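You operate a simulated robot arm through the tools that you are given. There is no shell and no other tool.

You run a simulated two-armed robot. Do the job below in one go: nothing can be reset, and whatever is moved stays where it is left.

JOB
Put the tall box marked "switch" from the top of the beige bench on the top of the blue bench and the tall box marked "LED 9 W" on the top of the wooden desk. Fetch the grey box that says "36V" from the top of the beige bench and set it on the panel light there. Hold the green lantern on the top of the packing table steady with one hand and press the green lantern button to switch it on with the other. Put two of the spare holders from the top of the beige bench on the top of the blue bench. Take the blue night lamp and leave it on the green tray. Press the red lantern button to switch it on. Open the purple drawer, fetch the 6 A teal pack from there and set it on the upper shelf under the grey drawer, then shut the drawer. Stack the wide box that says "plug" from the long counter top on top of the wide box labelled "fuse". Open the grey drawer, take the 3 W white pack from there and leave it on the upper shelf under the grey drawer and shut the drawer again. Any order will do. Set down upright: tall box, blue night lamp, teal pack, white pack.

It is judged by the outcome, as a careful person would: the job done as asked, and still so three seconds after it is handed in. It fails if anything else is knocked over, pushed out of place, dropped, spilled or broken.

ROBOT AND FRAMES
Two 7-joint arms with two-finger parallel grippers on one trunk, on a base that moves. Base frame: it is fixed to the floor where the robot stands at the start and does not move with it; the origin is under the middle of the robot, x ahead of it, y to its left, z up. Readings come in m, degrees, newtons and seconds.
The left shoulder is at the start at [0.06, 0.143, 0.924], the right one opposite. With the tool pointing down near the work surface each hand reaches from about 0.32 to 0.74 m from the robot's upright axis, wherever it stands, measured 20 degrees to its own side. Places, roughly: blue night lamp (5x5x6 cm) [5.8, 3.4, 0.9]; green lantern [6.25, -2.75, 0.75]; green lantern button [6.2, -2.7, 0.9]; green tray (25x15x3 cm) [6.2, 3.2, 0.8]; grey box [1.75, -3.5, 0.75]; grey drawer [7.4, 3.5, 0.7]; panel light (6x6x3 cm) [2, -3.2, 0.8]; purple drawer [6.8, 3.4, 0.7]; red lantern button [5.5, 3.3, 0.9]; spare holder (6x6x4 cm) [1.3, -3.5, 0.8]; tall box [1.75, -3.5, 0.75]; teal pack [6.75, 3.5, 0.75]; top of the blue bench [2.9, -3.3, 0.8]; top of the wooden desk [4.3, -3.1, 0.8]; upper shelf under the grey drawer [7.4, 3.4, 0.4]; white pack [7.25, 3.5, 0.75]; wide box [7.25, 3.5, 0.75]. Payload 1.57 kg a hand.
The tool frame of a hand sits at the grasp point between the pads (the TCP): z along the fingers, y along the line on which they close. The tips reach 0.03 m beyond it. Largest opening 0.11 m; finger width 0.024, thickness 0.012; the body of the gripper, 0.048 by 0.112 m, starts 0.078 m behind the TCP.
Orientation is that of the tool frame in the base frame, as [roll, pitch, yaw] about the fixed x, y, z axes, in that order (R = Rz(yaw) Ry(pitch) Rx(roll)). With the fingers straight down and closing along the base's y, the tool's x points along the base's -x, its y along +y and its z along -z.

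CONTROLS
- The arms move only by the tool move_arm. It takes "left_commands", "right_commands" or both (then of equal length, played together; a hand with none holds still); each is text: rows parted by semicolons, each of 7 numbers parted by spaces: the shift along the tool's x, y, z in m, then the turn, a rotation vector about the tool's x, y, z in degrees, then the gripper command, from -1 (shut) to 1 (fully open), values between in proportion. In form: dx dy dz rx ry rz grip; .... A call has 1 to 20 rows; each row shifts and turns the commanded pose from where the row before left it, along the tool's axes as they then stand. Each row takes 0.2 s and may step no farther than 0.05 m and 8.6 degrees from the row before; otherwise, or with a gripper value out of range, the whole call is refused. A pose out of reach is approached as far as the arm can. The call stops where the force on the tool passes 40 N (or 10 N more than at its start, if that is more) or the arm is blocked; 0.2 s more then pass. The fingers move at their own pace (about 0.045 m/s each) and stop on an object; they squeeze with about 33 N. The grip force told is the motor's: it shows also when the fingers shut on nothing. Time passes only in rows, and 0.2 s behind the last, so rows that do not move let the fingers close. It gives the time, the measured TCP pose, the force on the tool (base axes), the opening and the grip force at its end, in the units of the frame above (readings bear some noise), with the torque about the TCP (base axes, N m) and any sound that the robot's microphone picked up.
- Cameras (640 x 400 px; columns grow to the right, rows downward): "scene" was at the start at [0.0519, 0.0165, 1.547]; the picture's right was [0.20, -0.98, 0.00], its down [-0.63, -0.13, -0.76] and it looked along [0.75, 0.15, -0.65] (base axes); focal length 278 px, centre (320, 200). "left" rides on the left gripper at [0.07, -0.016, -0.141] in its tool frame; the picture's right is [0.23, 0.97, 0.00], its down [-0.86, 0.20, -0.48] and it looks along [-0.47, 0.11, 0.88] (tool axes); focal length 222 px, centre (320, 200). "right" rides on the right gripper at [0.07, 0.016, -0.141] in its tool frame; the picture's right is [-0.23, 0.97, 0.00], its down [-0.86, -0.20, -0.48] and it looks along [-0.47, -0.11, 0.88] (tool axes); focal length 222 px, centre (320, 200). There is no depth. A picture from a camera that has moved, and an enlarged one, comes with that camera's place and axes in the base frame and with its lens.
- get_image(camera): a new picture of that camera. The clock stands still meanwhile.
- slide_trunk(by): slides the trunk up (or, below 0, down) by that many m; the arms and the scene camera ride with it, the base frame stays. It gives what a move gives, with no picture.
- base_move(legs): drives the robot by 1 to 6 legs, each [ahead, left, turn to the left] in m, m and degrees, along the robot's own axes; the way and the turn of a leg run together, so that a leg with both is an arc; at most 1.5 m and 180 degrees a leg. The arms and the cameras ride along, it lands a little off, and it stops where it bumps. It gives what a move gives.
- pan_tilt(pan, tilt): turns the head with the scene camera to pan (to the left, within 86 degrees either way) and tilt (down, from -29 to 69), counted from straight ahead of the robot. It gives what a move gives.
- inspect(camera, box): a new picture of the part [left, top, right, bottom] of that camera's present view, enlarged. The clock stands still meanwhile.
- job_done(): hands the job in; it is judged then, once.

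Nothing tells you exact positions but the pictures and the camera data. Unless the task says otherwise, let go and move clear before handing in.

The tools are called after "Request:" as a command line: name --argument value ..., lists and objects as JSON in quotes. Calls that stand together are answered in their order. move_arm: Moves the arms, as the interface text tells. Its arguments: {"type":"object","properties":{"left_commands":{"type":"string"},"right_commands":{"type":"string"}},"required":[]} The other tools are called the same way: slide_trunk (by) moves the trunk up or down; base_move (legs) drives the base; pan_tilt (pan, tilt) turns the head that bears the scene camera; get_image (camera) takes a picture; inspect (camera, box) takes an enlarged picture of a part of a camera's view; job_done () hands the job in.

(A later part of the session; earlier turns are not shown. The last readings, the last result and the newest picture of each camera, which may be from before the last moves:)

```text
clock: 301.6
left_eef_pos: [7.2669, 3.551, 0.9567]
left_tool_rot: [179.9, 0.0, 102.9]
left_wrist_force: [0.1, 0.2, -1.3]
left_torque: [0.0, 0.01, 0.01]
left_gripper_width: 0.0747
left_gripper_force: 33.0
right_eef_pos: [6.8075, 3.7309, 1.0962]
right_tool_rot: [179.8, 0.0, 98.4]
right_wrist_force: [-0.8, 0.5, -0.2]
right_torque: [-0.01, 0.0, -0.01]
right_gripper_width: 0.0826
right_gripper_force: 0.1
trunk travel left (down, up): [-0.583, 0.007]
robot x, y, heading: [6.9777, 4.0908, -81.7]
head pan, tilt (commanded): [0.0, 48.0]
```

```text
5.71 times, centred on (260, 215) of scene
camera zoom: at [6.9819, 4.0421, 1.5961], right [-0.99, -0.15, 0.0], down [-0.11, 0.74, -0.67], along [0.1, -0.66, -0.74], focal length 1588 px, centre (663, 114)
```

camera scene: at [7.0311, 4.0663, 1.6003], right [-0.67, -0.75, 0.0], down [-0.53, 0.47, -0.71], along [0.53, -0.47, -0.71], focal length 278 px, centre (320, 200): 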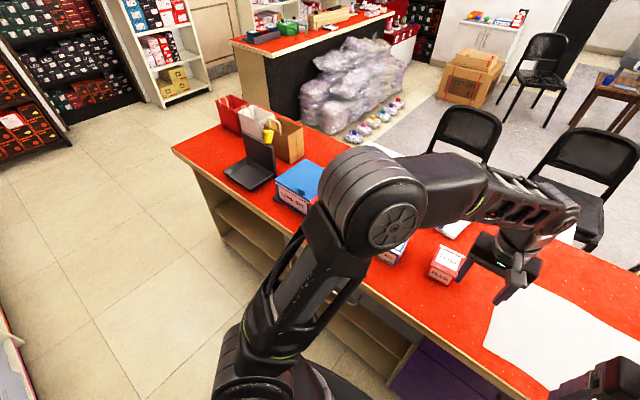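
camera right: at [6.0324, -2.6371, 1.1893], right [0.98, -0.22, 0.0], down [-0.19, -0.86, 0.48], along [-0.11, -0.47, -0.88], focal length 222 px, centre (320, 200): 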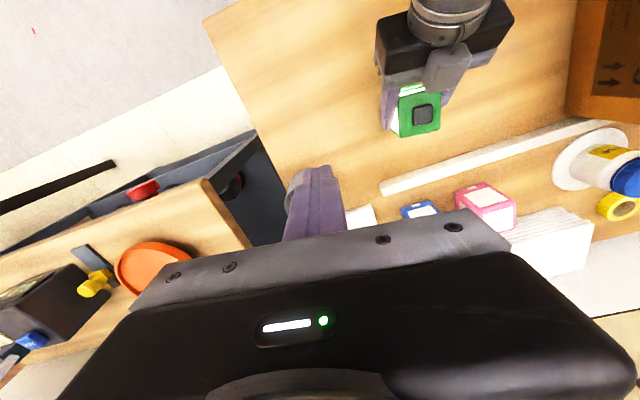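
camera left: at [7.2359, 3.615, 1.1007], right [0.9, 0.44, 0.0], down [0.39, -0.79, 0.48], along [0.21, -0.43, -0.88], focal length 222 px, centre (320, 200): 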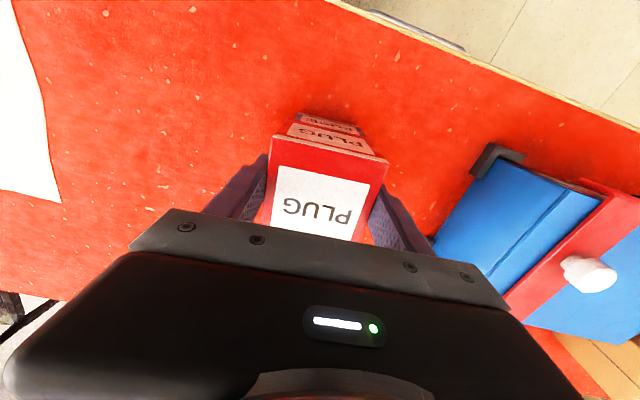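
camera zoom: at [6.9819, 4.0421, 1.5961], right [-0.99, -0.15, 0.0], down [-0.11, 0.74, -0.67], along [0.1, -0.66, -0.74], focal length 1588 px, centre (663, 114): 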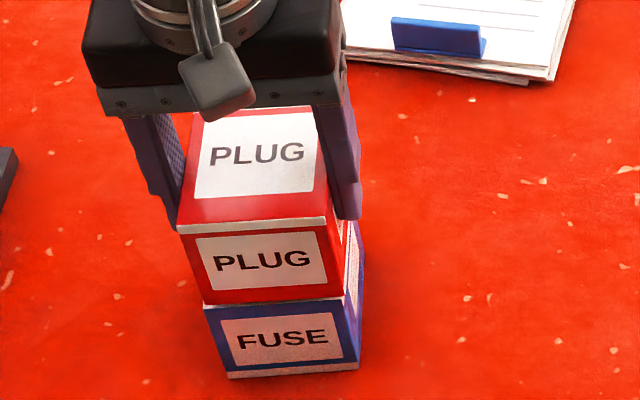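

Well aligned. Lower in small steps to contact.

Request:
move_arm --left_commands "0 0 0.003 0 0 0 -1; 0 0 0 0 0 0 -1"

Request:
move_arm --left_commands "0 0 0.003 0 0 0 -1; 0 0 0 0 0 0 -1"

Request:
move_arm --left_commands "0 0 0.003 0 0 0 -1; 0 0 0 0 0 0 -1"

```text
clock: 302.2
left_eef_pos: [7.2677, 3.5517, 0.9555]
left_tool_rot: [179.9, 0.1, 103.0]
left_wrist_force: [-0.3, 0.3, -0.3]
left_torque: [0.01, 0.04, 0.01]
left_gripper_width: 0.0745
left_gripper_force: 33.0
right_eef_pos: [6.8083, 3.731, 1.0968]
right_tool_rot: [179.9, 0.1, 98.3]
right_wrist_force: [0.5, -0.2, 0.8]
right_torque: [-0.02, -0.02, -0.01]
right_gripper_width: 0.0825
right_gripper_force: 0.0
trunk travel left (down, up): [-0.583, 0.007]
robot x, y, heading: [6.9728, 4.0921, -81.8]
head pan, tilt (commanded): [0.0, 48.0]
```

```text
clock: 302.8
left_eef_pos: [7.2687, 3.5512, 0.9522]
left_tool_rot: [179.9, 0.1, 103.0]
left_wrist_force: [-0.5, 0.2, -1.1]
left_torque: [0.02, -0.01, 0.02]
left_gripper_width: 0.0747
left_gripper_force: 33.2
right_eef_pos: [6.8069, 3.731, 1.0976]
right_tool_rot: [179.9, 0.0, 98.5]
right_wrist_force: [0.3, 0.0, 0.3]
right_torque: [0.01, 0.03, 0.03]
right_gripper_width: 0.0827
right_gripper_force: 0.0
trunk travel left (down, up): [-0.583, 0.007]
robot x, y, heading: [6.9762, 4.0905, -81.4]
head pan, tilt (commanded): [0.0, 48.0]
```

```text
clock: 303.4
left_eef_pos: [7.2681, 3.5523, 0.9508]
left_tool_rot: [-180.0, 0.1, 103.0]
left_wrist_force: [1.0, 0.9, 9.8]
left_torque: [0.26, 0.01, 0.02]
left_gripper_width: 0.0747
left_gripper_force: 33.3
right_eef_pos: [6.8072, 3.7323, 1.098]
right_tool_rot: [-180.0, 0.1, 98.5]
right_wrist_force: [0.1, -0.9, 0.2]
right_torque: [0.02, 0.03, 0.01]
right_gripper_width: 0.0823
right_gripper_force: 0.0
trunk travel left (down, up): [-0.583, 0.007]
robot x, y, heading: [6.9753, 4.0902, -81.2]
head pan, tilt (commanded): [0.0, 48.0]
```

Contact (≈10 N). I release, opening fully, and lift straight up, then look.

Request:
move_arm --left_commands "0 0 0 0 0 0 0.5; 0 0 0 0 0 0 0.9; 0 0 0 0 0 0 0.9; 0 0 -0.02 0 0 0 0.9; 0 0 -0.04 0 0 0 0.9; 0 0 -0.04 0 0 0 0.9; 0.03 0 -0.02 0 0 0 0.9; 0.04 0 0 0 0 0 0.9; 0.03 -0.03 0 0 0 0 0.9; 0 0 0 0 0 0 0.9"

Request:
get_image --camera "scene"

Request:
inspect --camera "scene" --box '[210, 170, 310, 250]'

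```text
clock: 305.6
left_eef_pos: [7.2171, 3.6436, 1.0685]
left_tool_rot: [-179.9, 0.1, 103.0]
left_wrist_force: [0.0, -0.5, 0.3]
left_torque: [0.01, -0.01, -0.04]
left_gripper_width: 0.1045
left_gripper_force: 0.1
right_eef_pos: [6.8076, 3.73, 1.097]
right_tool_rot: [-180.0, 0.1, 98.4]
right_wrist_force: [0.8, -0.3, 0.5]
right_torque: [-0.01, 0.03, -0.03]
right_gripper_width: 0.0824
right_gripper_force: 0.1
trunk travel left (down, up): [-0.583, 0.007]
robot x, y, heading: [6.9748, 4.0954, -81.6]
head pan, tilt (commanded): [0.0, 48.0]
```

```text
taken
camera scene: at [6.9826, 4.0421, 1.596], right [-0.99, -0.15, 0.0], down [-0.11, 0.74, -0.67], along [0.1, -0.66, -0.74], focal length 278 px, centre (320, 200)
```

scene: 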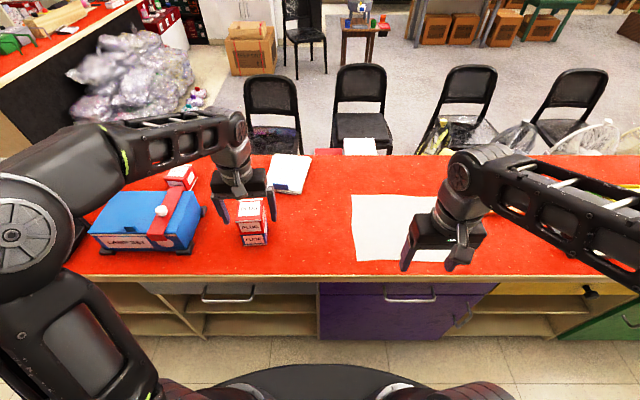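

```text
5.00 times, centred on (260, 210) of scene
camera zoom: at [6.9826, 4.0421, 1.596], right [-0.99, -0.15, 0.0], down [-0.11, 0.74, -0.67], along [0.1, -0.66, -0.74], focal length 1389 px, centre (620, 150)
```

zoom: 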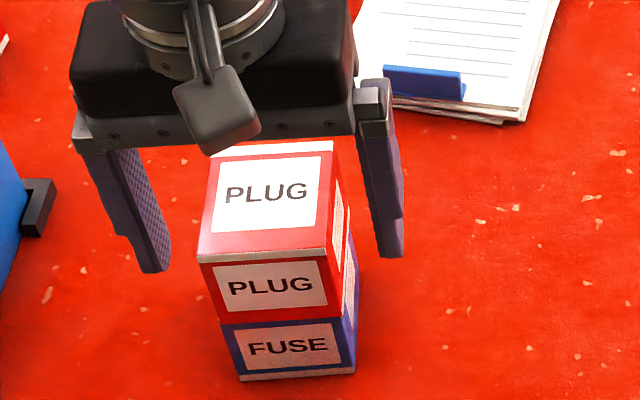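

PLUG is stacked squarely on FUSE. Now the drawers: purple one (handle ≈(6.76,3.67,0.765)) to my right and grey one (≈(7.31,3.74)) to my left. I back up for room and lower the trunk to inspect fronts and shelf.

Request:
base_move --legs '[[-0.11, 0.02, -0.5]]'

Request:
move_arm --left_commands "0.03 0.03 0 0 0 0 0.4; 0.03 0.03 0 0 0 0 0.4; 0 0.03 0 0 0 0 0.4; 0 0 0 0 0 0 0.4" --right_commands "0.0 -0.03 0 0 0 0 0.4; 0 -0.03 0 0 0 0 0.4; 0 -0.03 0 0 0 0 0.4; 0 0 0 0 0 0 0.4"

Request:
pan_tilt --pan 0 --tilt 60

Request:
get_image --camera "scene"

```text
clock: 306.8
left_eef_pos: [7.2177, 3.7528, 1.0699]
left_tool_rot: [-179.9, 0.0, 102.3]
left_wrist_force: [0.3, 0.5, -0.1]
left_torque: [-0.04, 0.01, -0.01]
left_gripper_width: 0.1046
left_gripper_force: 0.1
right_eef_pos: [6.8078, 3.8448, 1.0975]
right_tool_rot: [-179.9, 0.1, 97.8]
right_wrist_force: [-0.9, 0.2, 0.6]
right_torque: [-0.02, -0.01, 0.01]
right_gripper_width: 0.0826
right_gripper_force: 0.1
trunk travel left (down, up): [-0.583, 0.007]
robot x, y, heading: [6.9819, 4.2011, -82.3]
head pan, tilt (commanded): [0.0, 48.0]
```

```text
clock: 307.8
left_eef_pos: [7.2927, 3.8287, 1.068]
left_tool_rot: [-180.0, 0.0, 102.2]
left_wrist_force: [-0.2, -1.3, -0.4]
left_torque: [-0.04, -0.01, 0.02]
left_gripper_width: 0.0769
left_gripper_force: 0.0
right_eef_pos: [6.7186, 3.8335, 1.0996]
right_tool_rot: [180.0, 0.0, 97.9]
right_wrist_force: [0.5, -0.7, 0.5]
right_torque: [0.03, -0.04, 0.03]
right_gripper_width: 0.0768
right_gripper_force: 0.1
trunk travel left (down, up): [-0.583, 0.007]
robot x, y, heading: [6.9815, 4.1987, -82.3]
head pan, tilt (commanded): [0.0, 48.0]
```

```text
clock: 308.6
left_eef_pos: [7.2922, 3.8277, 1.0687]
left_tool_rot: [-179.9, 0.0, 102.2]
left_wrist_force: [0.5, -0.6, 0.7]
left_torque: [0.01, 0.0, -0.03]
left_gripper_width: 0.0769
left_gripper_force: 0.0
right_eef_pos: [6.7191, 3.834, 1.0972]
right_tool_rot: [179.9, 0.1, 97.9]
right_wrist_force: [-0.8, 0.4, -0.2]
right_torque: [0.0, 0.02, 0.01]
right_gripper_width: 0.0769
right_gripper_force: 0.0
trunk travel left (down, up): [-0.583, 0.007]
robot x, y, heading: [6.9809, 4.2026, -82.0]
head pan, tilt (commanded): [0.0, 60.0]
```

```text
taken
camera scene: at [6.9848, 4.1656, 1.5808], right [-0.99, -0.13, 0.0], down [-0.12, 0.86, -0.5], along [0.07, -0.5, -0.87], focal length 278 px, centre (320, 200)
```

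scene: 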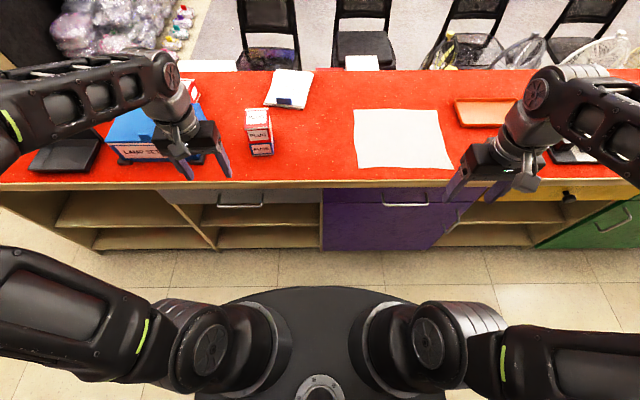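

Request:
inspect --camera "scene" --box '[310, 160, 510, 260]'

Request:
inspect --camera "scene" --box '[140, 160, 340, 260]'

```text
3.20 times, centred on (410, 210) of scene
camera zoom: at [6.9848, 4.1656, 1.5808], right [-0.99, -0.13, 0.0], down [-0.12, 0.86, -0.5], along [0.07, -0.5, -0.87], focal length 889 px, centre (32, 168)
```

zoom: 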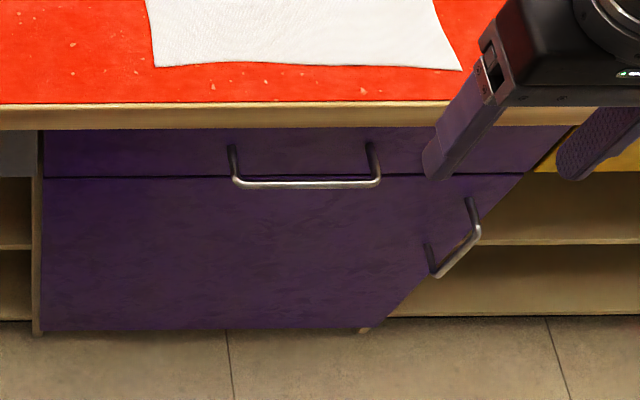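

```text
3.20 times, centred on (240, 210) of scene
camera zoom: at [6.9848, 4.1656, 1.5808], right [-0.99, -0.13, 0.0], down [-0.12, 0.86, -0.5], along [0.07, -0.5, -0.87], focal length 889 px, centre (576, 168)
```

zoom: 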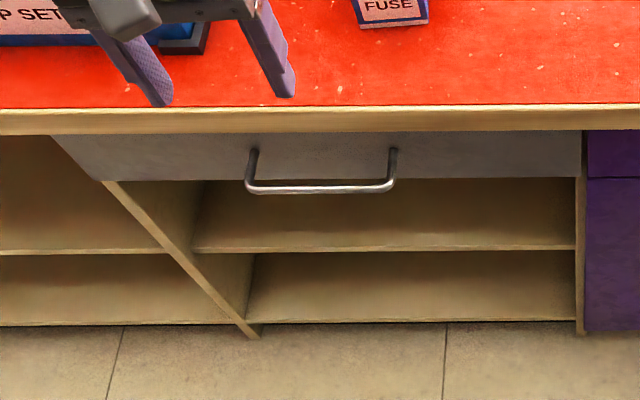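

Handles are at z≈0.72 (purple ≈(6.75,3.647), grey ≈(7.33,3.733)), upper shelf edge at z≈0.46. To pull sideways without jamming the arm I shift the base left 0.22 m and turn the right wrist so its fingers close vertically.

Request:
base_move --legs '[[0.0, 0.24, 0]]'

Request:
move_arm --right_commands "0 0 0 0 0 8.2 0.4; 0 0 0 0 0 8.2 0.4; 0 0 0 0 0 8.2 0.4; 0 0 0 0 0 8.2 0.4; 0 0 0 0 0 8.2 0.4; 0 0 0 0 0 8.2 0.4; 0 0 0 0 0 8.2 0.4; 0 0 0 0 0 8.2 0.4; 0 0 0 0 0 8.2 0.4; 0 0 0 0 0 8.2 0.4; 0 0 0 0 0 8 0.4; 0 0 0 0 0 0 0.4"

Request:
get_image --camera "right"

Request:
get_image --camera "scene"

```text
clock: 310.4
left_eef_pos: [7.5289, 3.8613, 1.0682]
left_tool_rot: [180.0, 0.0, 102.4]
left_wrist_force: [-0.3, -0.9, -0.6]
left_torque: [0.02, 0.02, 0.0]
left_gripper_width: 0.0769
left_gripper_force: 0.0
right_eef_pos: [6.9557, 3.8643, 1.0979]
right_tool_rot: [-179.9, 0.0, 97.9]
right_wrist_force: [1.0, 0.4, -0.6]
right_torque: [0.03, 0.01, 0.03]
right_gripper_width: 0.0768
right_gripper_force: 0.0
trunk travel left (down, up): [-0.583, 0.007]
robot x, y, heading: [7.2136, 4.2341, -81.9]
head pan, tilt (commanded): [0.0, 60.0]
```

```text
clock: 312.9
left_eef_pos: [7.5276, 3.8617, 1.0684]
left_tool_rot: [179.9, 0.0, 102.3]
left_wrist_force: [-0.2, 0.3, 0.3]
left_torque: [-0.01, 0.01, -0.01]
left_gripper_width: 0.0769
left_gripper_force: 0.2
right_eef_pos: [6.9553, 3.864, 1.0976]
right_tool_rot: [179.9, 0.0, 7.8]
right_wrist_force: [0.4, -0.2, -0.2]
right_torque: [-0.02, -0.02, -0.02]
right_gripper_width: 0.077
right_gripper_force: 0.1
trunk travel left (down, up): [-0.583, 0.007]
robot x, y, heading: [7.2119, 4.233, -82.3]
head pan, tilt (commanded): [0.0, 60.0]
```

```text
taken
camera right: at [7.0259, 3.858, 1.2395], right [-0.09, -1.0, 0.0], down [-0.87, 0.08, 0.48], along [-0.48, 0.04, -0.88], focal length 222 px, centre (320, 200)
```

right: 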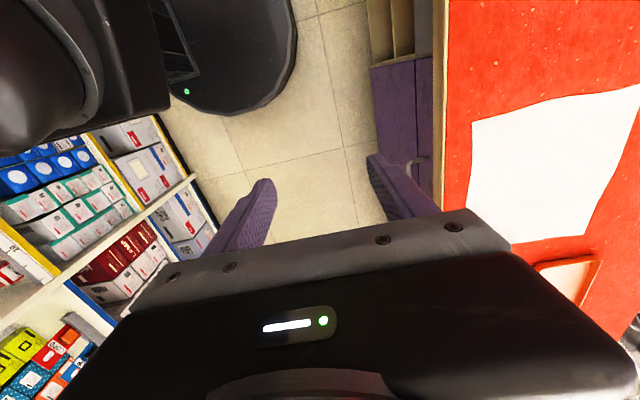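

```text
taken
camera scene: at [7.2206, 4.1977, 1.5808], right [-0.99, -0.14, 0.0], down [-0.12, 0.86, -0.5], along [0.07, -0.5, -0.87], focal length 278 px, centre (320, 200)
```

scene: 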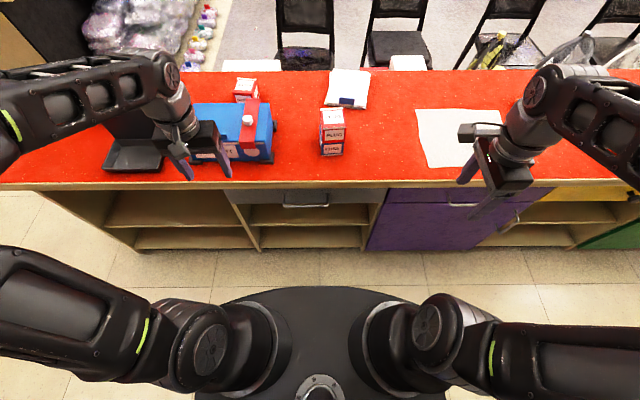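

The wrist turned fine (fingers now close along the counter's normal). I lower the trunk 0.12 m and tilt the right hand ~50° forward.

Request:
slide_trunk --by -0.12

Request:
move_arm --right_commands "0 0 0 -8.4 0 0 0.2; 0 0 0 -8.4 0 0 0.2; 0 0 0 -8.4 0 0 0; 0 0 0 -8.4 0 0 0; 0 0 0 -8.4 0 0 0; 0 0 0 -8 0 0 0; 0 0 0 0 0 0 0"

Request:
get_image --camera "right"

Request:
get_image --camera "scene"

```text
clock: 314.4
left_eef_pos: [7.5295, 3.8621, 0.9492]
left_tool_rot: [180.0, 0.0, 102.4]
left_wrist_force: [-0.5, 0.3, -0.4]
left_torque: [-0.03, 0.02, -0.01]
left_gripper_width: 0.0771
left_gripper_force: 0.1
right_eef_pos: [6.9551, 3.8661, 0.978]
right_tool_rot: [179.9, 0.0, 7.8]
right_wrist_force: [0.1, 1.2, -0.4]
right_torque: [-0.02, 0.03, 0.01]
right_gripper_width: 0.077
right_gripper_force: 0.1
trunk travel left (down, up): [-0.463, 0.127]
robot x, y, heading: [7.2158, 4.239, -82.3]
head pan, tilt (commanded): [0.0, 60.0]
```

```text
clock: 316.1
left_eef_pos: [7.5288, 3.8609, 0.9484]
left_tool_rot: [179.9, 0.1, 102.4]
left_wrist_force: [0.0, 0.6, 0.4]
left_torque: [0.01, 0.03, -0.01]
left_gripper_width: 0.0771
left_gripper_force: 0.1
right_eef_pos: [6.923, 3.822, 1.026]
right_tool_rot: [130.0, -0.1, 7.9]
right_wrist_force: [-0.2, 0.9, 0.3]
right_torque: [0.01, 0.0, -0.01]
right_gripper_width: 0.055
right_gripper_force: 0.1
right hand out of reach, approached as far as the arm can: row 4, 5, 6
trunk travel left (down, up): [-0.463, 0.127]
robot x, y, heading: [7.2196, 4.2328, -82.0]
head pan, tilt (commanded): [0.0, 60.0]
```

```text
taken
camera right: at [6.978, 3.9304, 1.1293], right [-0.14, -0.65, 0.75], down [-0.92, 0.37, 0.15], along [-0.38, -0.66, -0.65], focal length 222 px, centre (320, 200)
```

right: 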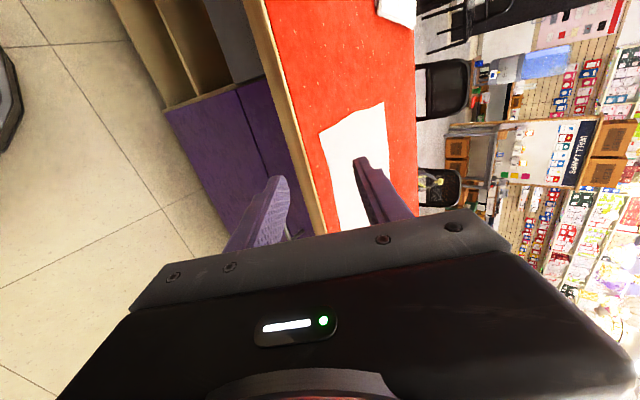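

```text
taken
camera scene: at [7.2209, 4.1978, 1.4608], right [-0.99, -0.14, 0.0], down [-0.12, 0.86, -0.5], along [0.07, -0.5, -0.87], focal length 278 px, centre (320, 200)
```

scene: 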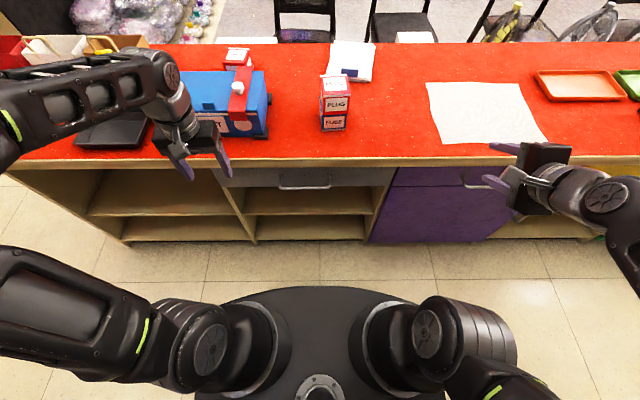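

The hand has the right tilt now. I move it out to the right and down, toward a pre-grasp pose in front of the purple handle.

Request:
move_arm --right_commands "-0.0349 -0.0196 0.0159 0 0 0 0; -0.0349 -0.0196 0.0159 0 0 0 0; -0.0349 -0.0196 0.0159 0 0 0 0; -0.0349 -0.0196 0.0159 0 0 0 0; -0.0349 -0.0196 0.0159 0 0 0 0; 0 0 0 0 0 0 0"

Request:
get_image --camera "right"

Request:
get_image --camera "scene"

```text
clock: 317.4
left_eef_pos: [7.5292, 3.8609, 0.9484]
left_tool_rot: [-180.0, 0.1, 102.5]
left_wrist_force: [-0.1, 0.2, -0.7]
left_torque: [-0.01, 0.0, 0.0]
left_gripper_width: 0.077
left_gripper_force: 0.0
right_eef_pos: [6.7483, 3.801, 0.8985]
right_tool_rot: [130.1, 0.1, 7.9]
right_wrist_force: [0.1, -0.1, 0.2]
right_torque: [-0.01, 0.02, -0.01]
right_gripper_width: 0.055
right_gripper_force: 0.0
trunk travel left (down, up): [-0.463, 0.127]
robot x, y, heading: [7.2182, 4.2359, -82.3]
head pan, tilt (commanded): [0.0, 60.0]
```

```text
taken
camera right: at [6.8033, 3.9077, 1.002], right [-0.14, -0.65, 0.75], down [-0.91, 0.37, 0.16], along [-0.38, -0.66, -0.65], focal length 222 px, centre (320, 200)
```

right: 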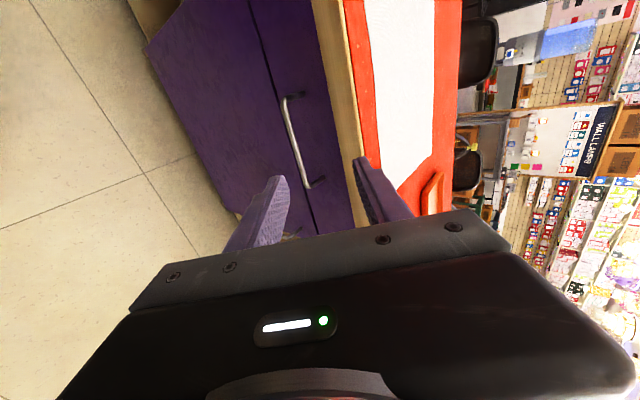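

```text
taken
camera scene: at [7.2209, 4.1979, 1.4608], right [-0.99, -0.14, 0.0], down [-0.12, 0.86, -0.5], along [0.07, -0.5, -0.87], focal length 278 px, centre (320, 200)
```

scene: 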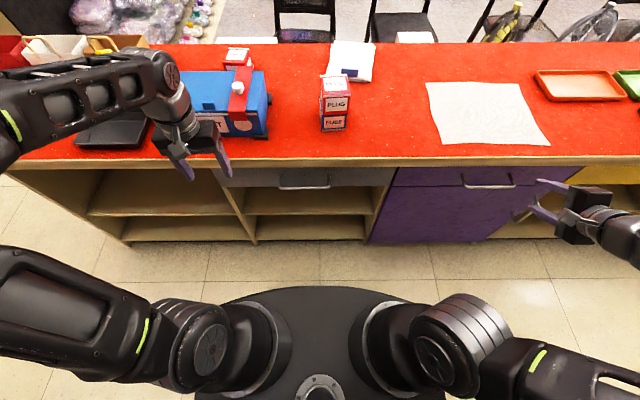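

The right camera sees the purple handle well. It is ~4 cm low of my approach axis; I correct and advance halfway.

Request:
move_arm --right_commands "0 -0.02 0.02 0 0 0 -0.35; 0 -0.02 0.03 0 0 0 -0.35; 0 0 0.035 0 0 0 -0.35; 0 0 0.035 0 0 0 -0.35; 0 0 0 0 0 0 -0.35"

Request:
get_image --camera "right"

Request:
inspect --camera "scene" --box '[430, 140, 590, 240]'

```text
clock: 318.6
left_eef_pos: [7.5276, 3.8611, 0.9484]
left_tool_rot: [-179.9, 0.0, 102.4]
left_wrist_force: [0.4, 0.2, 0.3]
left_torque: [-0.01, 0.0, 0.01]
left_gripper_width: 0.0772
left_gripper_force: 0.1
right_eef_pos: [6.758, 3.7377, 0.788]
right_tool_rot: [130.0, 0.0, 7.9]
right_wrist_force: [0.2, -0.1, -0.6]
right_torque: [0.0, 0.03, 0.02]
right_gripper_width: 0.0357
right_gripper_force: 0.0
trunk travel left (down, up): [-0.463, 0.127]
robot x, y, heading: [7.2131, 4.2328, -82.1]
head pan, tilt (commanded): [0.0, 60.0]
```

```text
taken
camera right: at [6.813, 3.8437, 0.8913], right [-0.14, -0.65, 0.75], down [-0.91, 0.37, 0.15], along [-0.38, -0.66, -0.65], focal length 222 px, centre (320, 200)
```

right: 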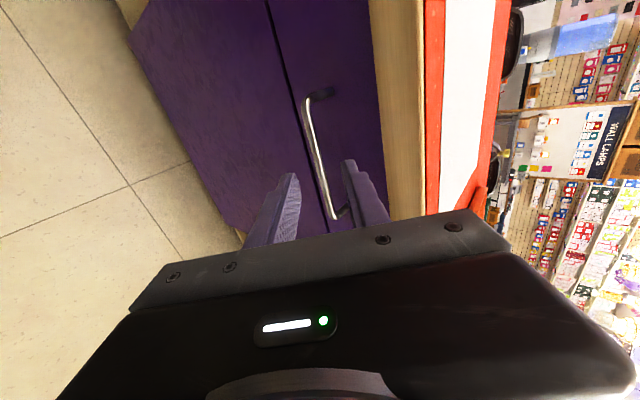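

```text
4.00 times, centred on (510, 190) of scene
camera zoom: at [7.2207, 4.1979, 1.4608], right [-0.99, -0.14, 0.0], down [-0.12, 0.86, -0.5], along [0.07, -0.5, -0.87], focal length 1111 px, centre (-440, 240)
```

zoom: 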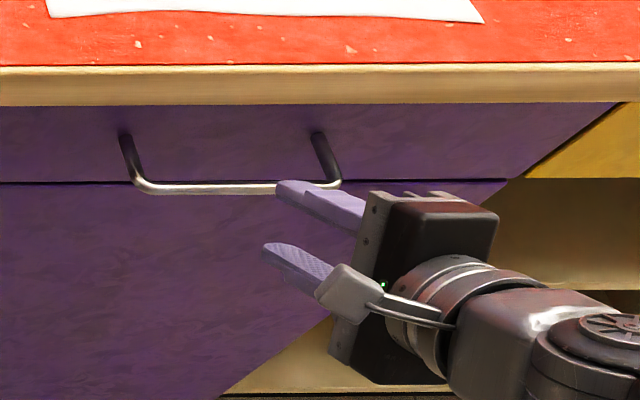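

Triangulated bar centre ≈ (6.75,3.650,0.712); I'm aligned within 3 mm. Advance and close on the bar.

Request:
move_arm --right_commands "0 -0.003 0.04 0 0 0 -0.35; 0 0 0.04 0 0 0 -0.35; 0 0 0.01 0 0 0 -0.35; 0 0 0 0 0 0 -0.35"

Request:
get_image --camera "right"

Request:
inspect --camera "scene" --box '[430, 140, 590, 240]'

```text
clock: 319.6
left_eef_pos: [7.528, 3.8608, 0.9495]
left_tool_rot: [180.0, 0.0, 102.3]
left_wrist_force: [0.2, 0.0, 1.0]
left_torque: [-0.01, 0.01, 0.02]
left_gripper_width: 0.0768
left_gripper_force: 0.1
right_eef_pos: [6.7678, 3.6697, 0.7302]
right_tool_rot: [130.0, -0.1, 7.8]
right_wrist_force: [0.0, -0.5, 0.1]
right_torque: [-0.02, 0.0, 0.02]
right_gripper_width: 0.0358
right_gripper_force: 0.1
trunk travel left (down, up): [-0.463, 0.127]
robot x, y, heading: [7.2154, 4.2368, -82.3]
head pan, tilt (commanded): [0.0, 60.0]
```

```text
taken
camera right: at [6.8225, 3.7766, 0.8342], right [-0.14, -0.65, 0.75], down [-0.91, 0.37, 0.16], along [-0.38, -0.66, -0.65], focal length 222 px, centre (320, 200)
```

right: 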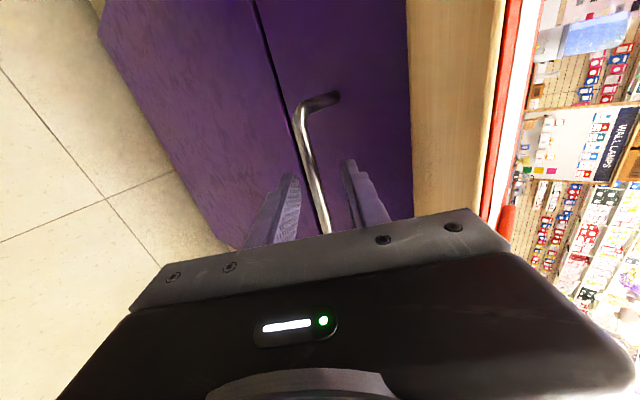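

```text
4.00 times, centred on (510, 190) of scene
camera zoom: at [7.2206, 4.1978, 1.4608], right [-0.99, -0.14, 0.0], down [-0.12, 0.86, -0.5], along [0.07, -0.5, -0.87], focal length 1111 px, centre (-440, 240)
```

zoom: 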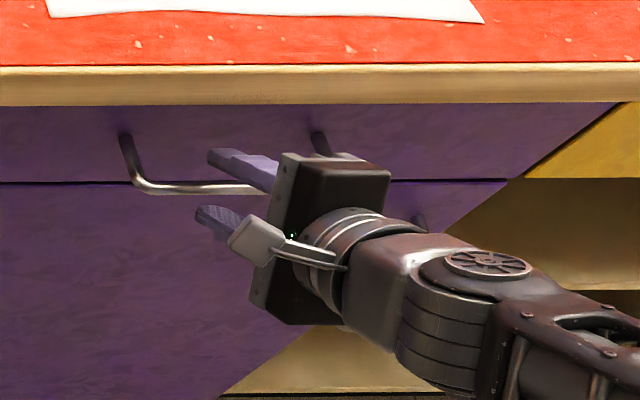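

Request:
move_arm --right_commands "0 -0.002 0.012 0 0 0 -0.35; 0 0 0 0 0 0 -0.6; 0 0 0 0 0 0 -1; 0 0 0 0 0 0 -1; 0 0 0 0 0 0 -1"

Request:
get_image --camera "right"

Request:
inspect --camera "scene" --box '[430, 140, 590, 240]'

```text
clock: 320.9
left_eef_pos: [7.5275, 3.8603, 0.9488]
left_tool_rot: [179.9, -0.1, 102.3]
left_wrist_force: [-0.7, 0.5, -0.6]
left_torque: [-0.04, 0.02, 0.03]
left_gripper_width: 0.0773
left_gripper_force: 0.0
right_eef_pos: [6.7681, 3.6634, 0.7202]
right_tool_rot: [130.3, -0.1, 7.9]
right_wrist_force: [3.4, 14.9, -18.6]
right_torque: [0.4, 0.64, 0.38]
right_gripper_width: 0.011
right_gripper_force: 28.7
trunk travel left (down, up): [-0.463, 0.127]
robot x, y, heading: [7.2206, 4.2358, -82.1]
head pan, tilt (commanded): [0.0, 60.0]
```

```text
taken
camera right: at [6.8233, 3.7706, 0.8232], right [-0.14, -0.65, 0.74], down [-0.92, 0.37, 0.15], along [-0.38, -0.66, -0.65], focal length 222 px, centre (320, 200)
```

right: 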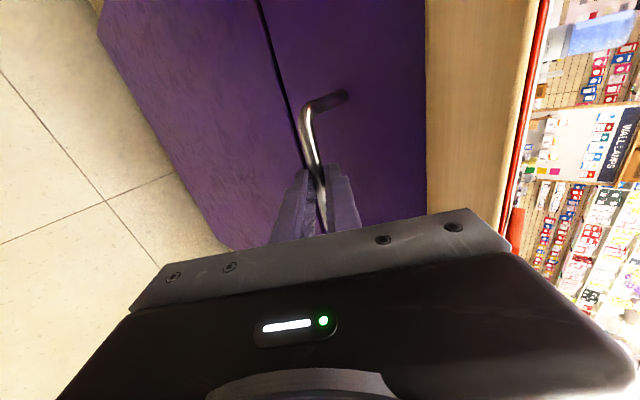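

```text
4.00 times, centred on (510, 190) of scene
camera zoom: at [7.2198, 4.1977, 1.4606], right [-0.99, -0.14, 0.0], down [-0.12, 0.86, -0.5], along [0.07, -0.5, -0.87], focal length 1111 px, centre (-440, 240)
```

zoom: 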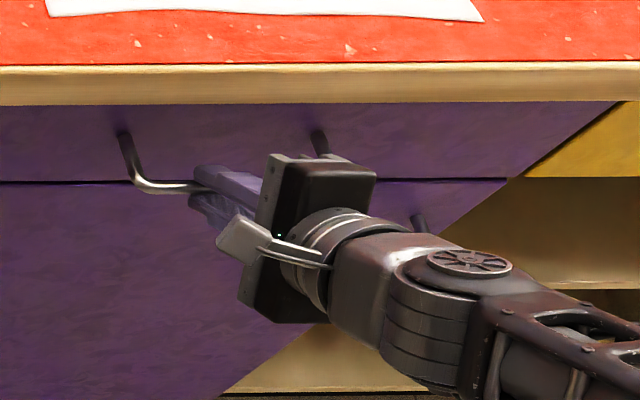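

The handle is gripped (1.1 cm bar). I pull straight out along the counter's normal.

Request:
move_arm --right_commands "0 -0.0129 -0.0153 0 0 0 -1; 0 -0.0129 -0.0153 0 0 0 -1; 0 -0.0129 -0.0153 0 0 0 -1; 0 -0.0129 -0.0153 0 0 0 -1; 0 -0.0129 -0.0153 0 0 0 -1; 0 0 0 0 0 0 -1"

Request:
get_image --camera "right"

Request:
get_image --camera "scene"

```text
clock: 322.2
left_eef_pos: [7.5262, 3.8594, 0.9484]
left_tool_rot: [179.9, -0.1, 102.4]
left_wrist_force: [0.1, 0.4, 0.1]
left_torque: [0.01, 0.01, -0.01]
left_gripper_width: 0.0771
left_gripper_force: 0.1
right_eef_pos: [6.7547, 3.7619, 0.7195]
right_tool_rot: [130.3, 0.0, 7.8]
right_wrist_force: [-1.8, -0.4, -26.7]
right_torque: [0.32, 0.92, 0.09]
right_gripper_width: 0.0111
right_gripper_force: 28.6
trunk travel left (down, up): [-0.463, 0.127]
robot x, y, heading: [7.2147, 4.2319, -82.1]
head pan, tilt (commanded): [0.0, 60.0]
```

```text
taken
camera right: at [6.8096, 3.8672, 0.8231], right [-0.14, -0.65, 0.74], down [-0.91, 0.37, 0.16], along [-0.38, -0.66, -0.65], focal length 222 px, centre (320, 200)
```

right: 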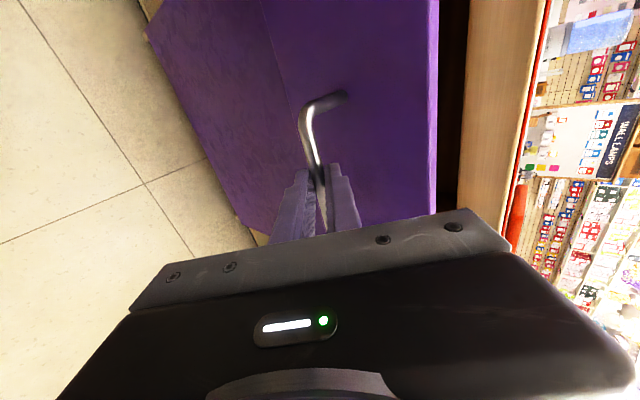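

```text
taken
camera scene: at [7.2186, 4.1958, 1.4606], right [-0.99, -0.14, 0.0], down [-0.12, 0.86, -0.5], along [0.07, -0.49, -0.87], focal length 278 px, centre (320, 200)
```

scene: 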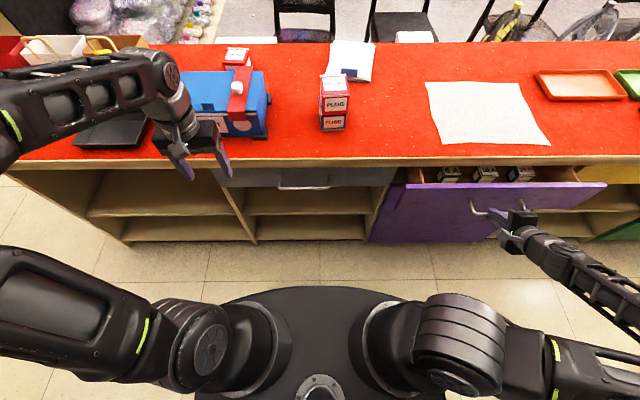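

The drawer slides open; packs are visible inside. I keep pulling.

Request:
move_arm --right_commands "0 -0.0129 -0.0153 0 0 0 -1; 0 -0.0129 -0.0153 0 0 0 -1; 0 -0.0129 -0.0153 0 0 0 -1; 0 -0.0129 -0.0153 0 0 0 -1; 0 -0.0129 -0.0153 0 0 0 -1; 0 -0.0129 -0.0153 0 0 0 -1; 0 0 0 0 0 0 -1"

Request:
get_image --camera "scene"

Request:
inspect --camera "scene" --box '[380, 150, 620, 270]'

```text
clock: 323.9
left_eef_pos: [7.5271, 3.8604, 0.9491]
left_tool_rot: [179.8, -0.1, 102.4]
left_wrist_force: [0.3, 0.9, 0.7]
left_torque: [-0.01, 0.01, 0.0]
left_gripper_width: 0.077
left_gripper_force: 0.1
right_eef_pos: [6.7373, 3.879, 0.7188]
right_tool_rot: [130.1, -0.1, 7.9]
right_wrist_force: [-3.6, -2.3, -25.7]
right_torque: [0.38, 0.85, 0.15]
right_gripper_width: 0.0104
right_gripper_force: 29.2
trunk travel left (down, up): [-0.463, 0.127]
robot x, y, heading: [7.2132, 4.2378, -82.4]
head pan, tilt (commanded): [0.0, 60.0]
```

```text
taken
camera scene: at [7.2184, 4.1963, 1.4607], right [-0.99, -0.14, 0.0], down [-0.12, 0.86, -0.5], along [0.07, -0.49, -0.87], focal length 278 px, centre (320, 200)
```

scene: 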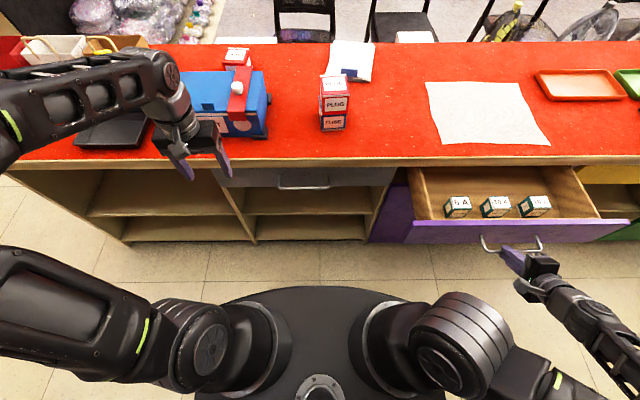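

```text
2.67 times, centred on (500, 210) of scene
camera zoom: at [7.2184, 4.1963, 1.4607], right [-0.99, -0.14, 0.0], down [-0.12, 0.86, -0.5], along [0.07, -0.49, -0.87], focal length 741 px, centre (-160, 173)
```

zoom: 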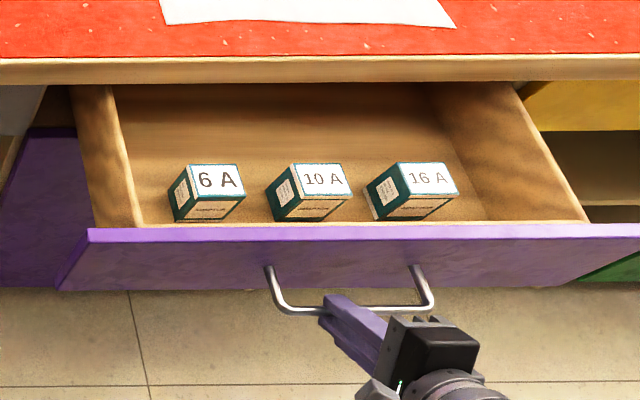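

The drawer is open ~22 cm; packs 6 A, 10 A and 16 A are visible, with 6 A leftmost at about (6.86,3.74). I release the handle and back the hand off along its axis.

Request:
move_arm --right_commands "0 0 0 0 0 0 -0.6; 0 0 0 0 0 0 -0.35; 0 0 0 0 0 0 -0.35; 0 0 -0.03 0 0 0 -0.35; 0 0 -0.04 0 0 0 -0.35; 0 0 -0.04 0 0 0 -0.35; 0 0 0 0 0 0 -0.35"

Request:
get_image --camera "right"

Request:
get_image --camera "scene"

```text
clock: 325.4
left_eef_pos: [7.528, 3.8601, 0.9485]
left_tool_rot: [-180.0, 0.0, 102.4]
left_wrist_force: [-0.3, 0.2, -0.7]
left_torque: [-0.03, -0.01, 0.02]
left_gripper_width: 0.0771
left_gripper_force: 0.2
right_eef_pos: [6.7276, 3.9649, 0.7921]
right_tool_rot: [130.0, 0.1, 7.9]
right_wrist_force: [-0.4, -0.5, -0.5]
right_torque: [0.0, -0.01, -0.03]
right_gripper_width: 0.0359
right_gripper_force: 0.1
trunk travel left (down, up): [-0.463, 0.127]
robot x, y, heading: [7.22, 4.2324, -82.0]
head pan, tilt (commanded): [0.0, 60.0]
```

```text
taken
camera right: at [6.7826, 4.0711, 0.8953], right [-0.14, -0.65, 0.75], down [-0.92, 0.37, 0.15], along [-0.38, -0.66, -0.65], focal length 222 px, centre (320, 200)
```

right: 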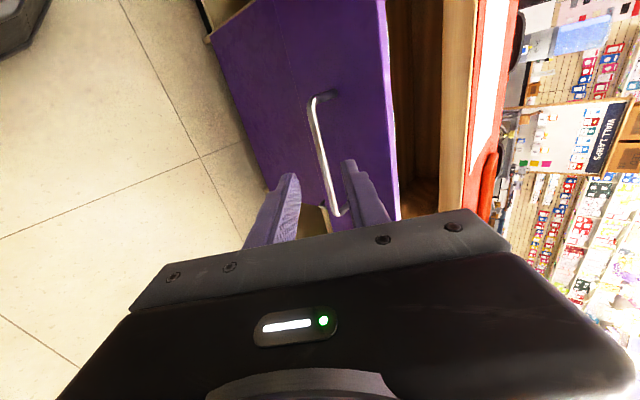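

```text
taken
camera scene: at [7.2205, 4.1977, 1.4608], right [-0.99, -0.14, 0.0], down [-0.12, 0.86, -0.5], along [0.07, -0.5, -0.87], focal length 278 px, centre (320, 200)
```

scene: 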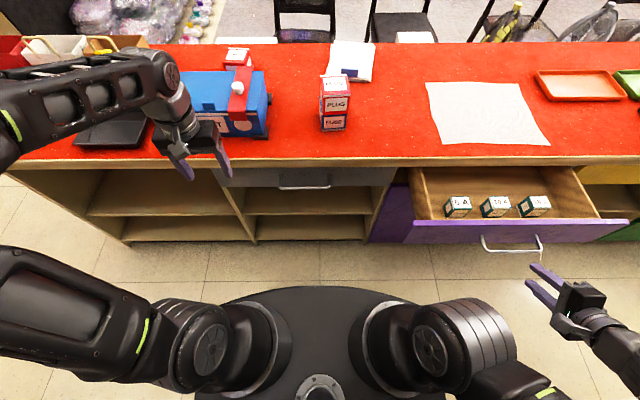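

Request:
move_arm --right_commands "0 0.0345 -0.0289 0 0 0 0; 0 0.0345 -0.0289 0 0 0 0; 0 0.0345 -0.0289 0 0 0 0; 0 0.0345 -0.0289 8.4 0 0 0; 0 0 0 8.4 0 0 0; 0 0 0 8.4 0 0 0; 0 0 0 8.4 0 0 0; 0 0 0 8.4 0 0 0; 0 0 0 8 0 0 0; 0 0 0 0 0 0 0.3"

Request:
move_arm --right_commands "0 0 0 0 0 -8.2 0.3; 0 0 0 0 0 -8.2 0.3; 0 0 0 0 0 -8.2 0.3; 0 0 0 0 0 -8.2 0.3; 0 0 0 0 0 -8.2 0.3; 0 0 0 0 0 -8.2 0.3; 0 0 0 0 0 -8.2 0.3; 0 0 0 0 0 -8.2 0.3; 0 0 0 0 0 -8.2 0.3; 0 0 0 0 0 -8.2 0.3; 0 0 0 0 0 -8 0.3; 0 0 0 0 0 0 0.3"

Request:
get_image --camera "scene"

Request:
get_image --camera "right"

```text
clock: 327.6
left_eef_pos: [7.5268, 3.8618, 0.9492]
left_tool_rot: [180.0, 0.1, 102.4]
left_wrist_force: [0.7, 0.7, 0.5]
left_torque: [0.03, -0.03, 0.0]
left_gripper_width: 0.0772
left_gripper_force: 0.0
right_eef_pos: [6.7272, 3.9635, 0.9721]
right_tool_rot: [-179.9, 0.0, 7.9]
right_wrist_force: [-1.0, -0.3, 0.0]
right_torque: [-0.01, 0.03, 0.02]
right_gripper_width: 0.0715
right_gripper_force: 0.0
trunk travel left (down, up): [-0.463, 0.127]
robot x, y, heading: [7.2158, 4.2366, -82.0]
head pan, tilt (commanded): [0.0, 60.0]
```

```text
clock: 330.2
left_eef_pos: [7.5291, 3.86, 0.9477]
left_tool_rot: [-179.9, 0.0, 102.4]
left_wrist_force: [-0.3, 0.0, 1.0]
left_torque: [-0.01, 0.01, 0.03]
left_gripper_width: 0.0768
left_gripper_force: 0.0
right_eef_pos: [6.7265, 3.9649, 0.9709]
right_tool_rot: [180.0, 0.0, 98.1]
right_wrist_force: [0.4, -0.7, 0.3]
right_torque: [0.01, 0.03, 0.0]
right_gripper_width: 0.0713
right_gripper_force: 0.0
trunk travel left (down, up): [-0.463, 0.127]
robot x, y, heading: [7.2167, 4.2369, -82.5]
head pan, tilt (commanded): [0.0, 60.0]
```

```text
taken
camera scene: at [7.2206, 4.1978, 1.4608], right [-0.99, -0.14, 0.0], down [-0.12, 0.86, -0.5], along [0.07, -0.5, -0.87], focal length 278 px, centre (320, 200)
```

scene: 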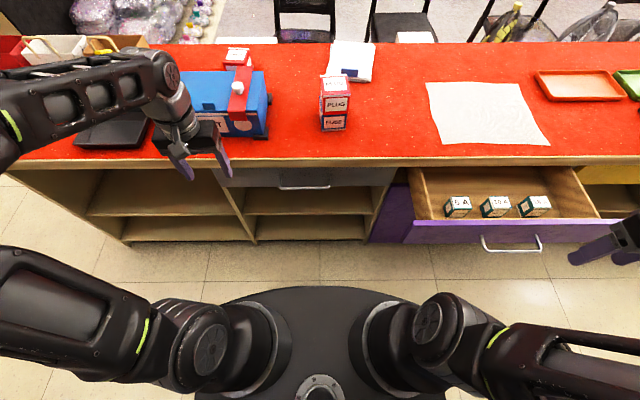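

```text
taken
camera right: at [6.7331, 4.0352, 1.1129], right [1.0, -0.09, 0.0], down [-0.08, -0.87, 0.48], along [-0.04, -0.48, -0.88], focal length 222 px, centre (320, 200)
```

right: 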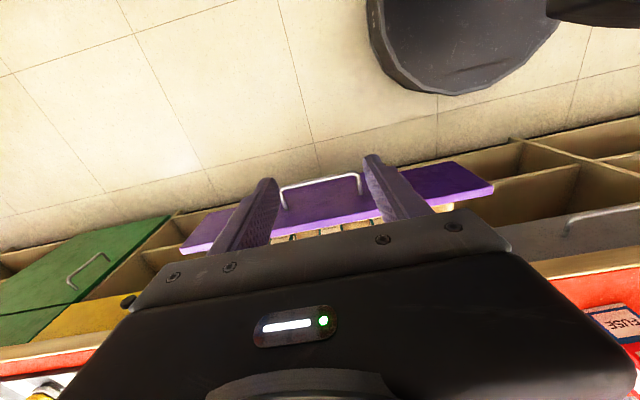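

Request:
move_arm --right_commands "-0.0403 0.0171 0.006 0 0 0 0.3; -0.0403 0.0171 0.006 0 0 0 0.3; -0.0403 0.0171 0.006 0 0 0 0.3; -0.0403 0.0171 0.006 0 0 0 0.3; -0.0403 0.0171 0.006 0 0 0 0.3; -0.0403 0.0171 0.006 0 0 0 0.3; 0 0 0 0 0 0 0.3"

Request:
get_image --camera "right"

Request:
inspect --camera "scene" --box '[400, 150, 600, 270]'

```text
clock: 331.9
left_eef_pos: [7.5272, 3.8598, 0.9503]
left_tool_rot: [-180.0, -0.1, 102.4]
left_wrist_force: [-0.3, 0.0, -0.3]
left_torque: [-0.02, 0.0, 0.02]
left_gripper_width: 0.0768
left_gripper_force: 0.2
right_eef_pos: [6.862, 3.7371, 0.9331]
right_tool_rot: [-180.0, -0.1, 97.9]
right_wrist_force: [0.4, -0.2, 0.0]
right_torque: [0.01, 0.0, -0.01]
right_gripper_width: 0.0716
right_gripper_force: 0.1
trunk travel left (down, up): [-0.463, 0.127]
robot x, y, heading: [7.2217, 4.2374, -82.2]
head pan, tilt (commanded): [0.0, 60.0]
```

```text
taken
camera right: at [6.868, 3.808, 1.0746], right [1.0, -0.09, 0.0], down [-0.08, -0.87, 0.48], along [-0.04, -0.48, -0.88], focal length 222 px, centre (320, 200)
```

right: 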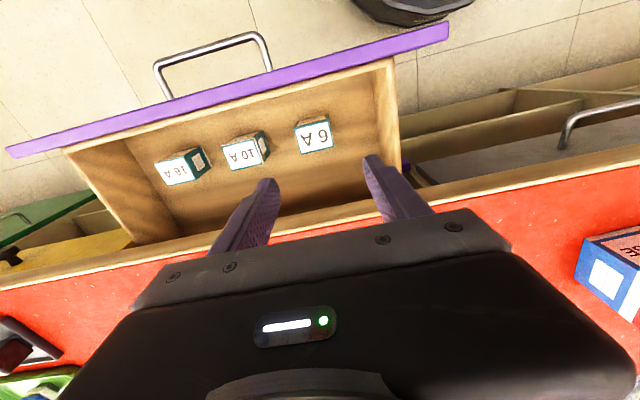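

```text
3.20 times, centred on (500, 210) of scene
camera zoom: at [7.2206, 4.1981, 1.4608], right [-0.99, -0.14, 0.0], down [-0.12, 0.86, -0.5], along [0.07, -0.5, -0.87], focal length 889 px, centre (-256, 168)
```

zoom: 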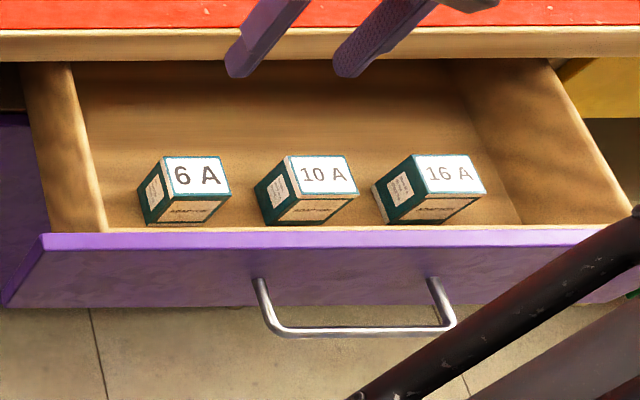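

6 A pack located at (6.857,3.736), top z≈0.744, ~4.8 cm wide. I align and descend on it.

Request:
move_arm --right_commands "0 -0.005 0.03 0 0 3.5 0.3; 0 0 0.045 0 0 0 0.3; 0 0 0.045 0 0 0 0.3; 0 0 0 0 0 0 0.3"

Request:
get_image --camera "right"

```text
clock: 332.9
left_eef_pos: [7.5292, 3.8611, 0.9497]
left_tool_rot: [-179.9, 0.1, 102.4]
left_wrist_force: [0.4, 0.2, 0.7]
left_torque: [-0.01, -0.01, -0.05]
left_gripper_width: 0.0766
left_gripper_force: 0.0
right_eef_pos: [6.856, 3.7376, 0.8143]
right_tool_rot: [-179.9, 0.0, 94.4]
right_wrist_force: [-0.3, 0.5, 0.4]
right_torque: [-0.01, 0.0, 0.04]
right_gripper_width: 0.0716
right_gripper_force: 0.0
trunk travel left (down, up): [-0.463, 0.127]
robot x, y, heading: [7.213, 4.2377, -82.3]
head pan, tilt (commanded): [0.0, 60.0]
```

```text
taken
camera right: at [6.8657, 3.8085, 0.9565], right [0.99, -0.15, 0.0], down [-0.13, -0.87, 0.48], along [-0.07, -0.47, -0.88], focal length 222 px, centre (320, 200)
```

right: 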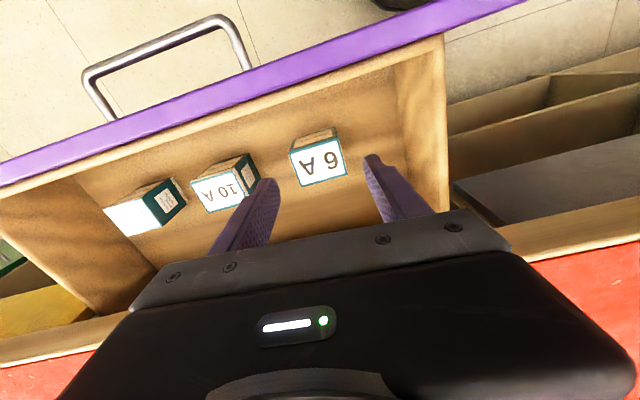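

Request:
move_arm --right_commands "0 -0.003 0.04 0 0 0 0.3; 0 0 0.03 0 0 0 0.3; 0 0 0.01 0 0 0 0.3; 0 0 0 0 0 0 0.3"

Request:
get_image --camera "right"

```text
clock: 333.9
left_eef_pos: [7.5283, 3.8603, 0.9493]
left_tool_rot: [-180.0, 0.0, 102.4]
left_wrist_force: [-0.3, 0.5, -0.5]
left_torque: [0.0, 0.0, -0.01]
left_gripper_width: 0.077
left_gripper_force: 0.0
right_eef_pos: [6.853, 3.7371, 0.7346]
right_tool_rot: [180.0, 0.0, 94.4]
right_wrist_force: [-0.4, -0.1, -0.4]
right_torque: [0.02, 0.01, -0.01]
right_gripper_width: 0.0716
right_gripper_force: 0.1
trunk travel left (down, up): [-0.463, 0.127]
robot x, y, heading: [7.2157, 4.2365, -82.3]
head pan, tilt (commanded): [0.0, 60.0]
```

```text
taken
camera right: at [6.8636, 3.8082, 0.8757], right [0.99, -0.15, 0.0], down [-0.13, -0.87, 0.48], along [-0.07, -0.47, -0.88], focal length 222 px, centre (320, 200)
```

right: 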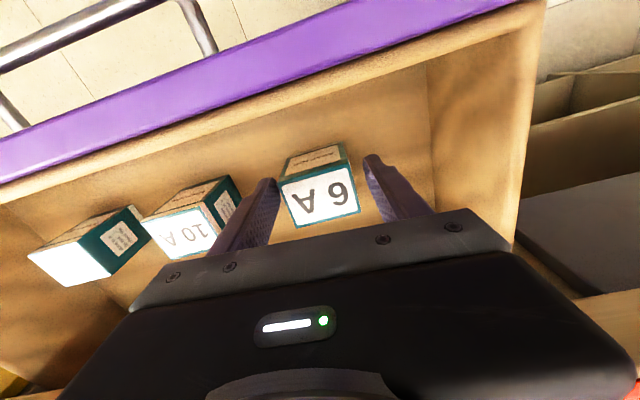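

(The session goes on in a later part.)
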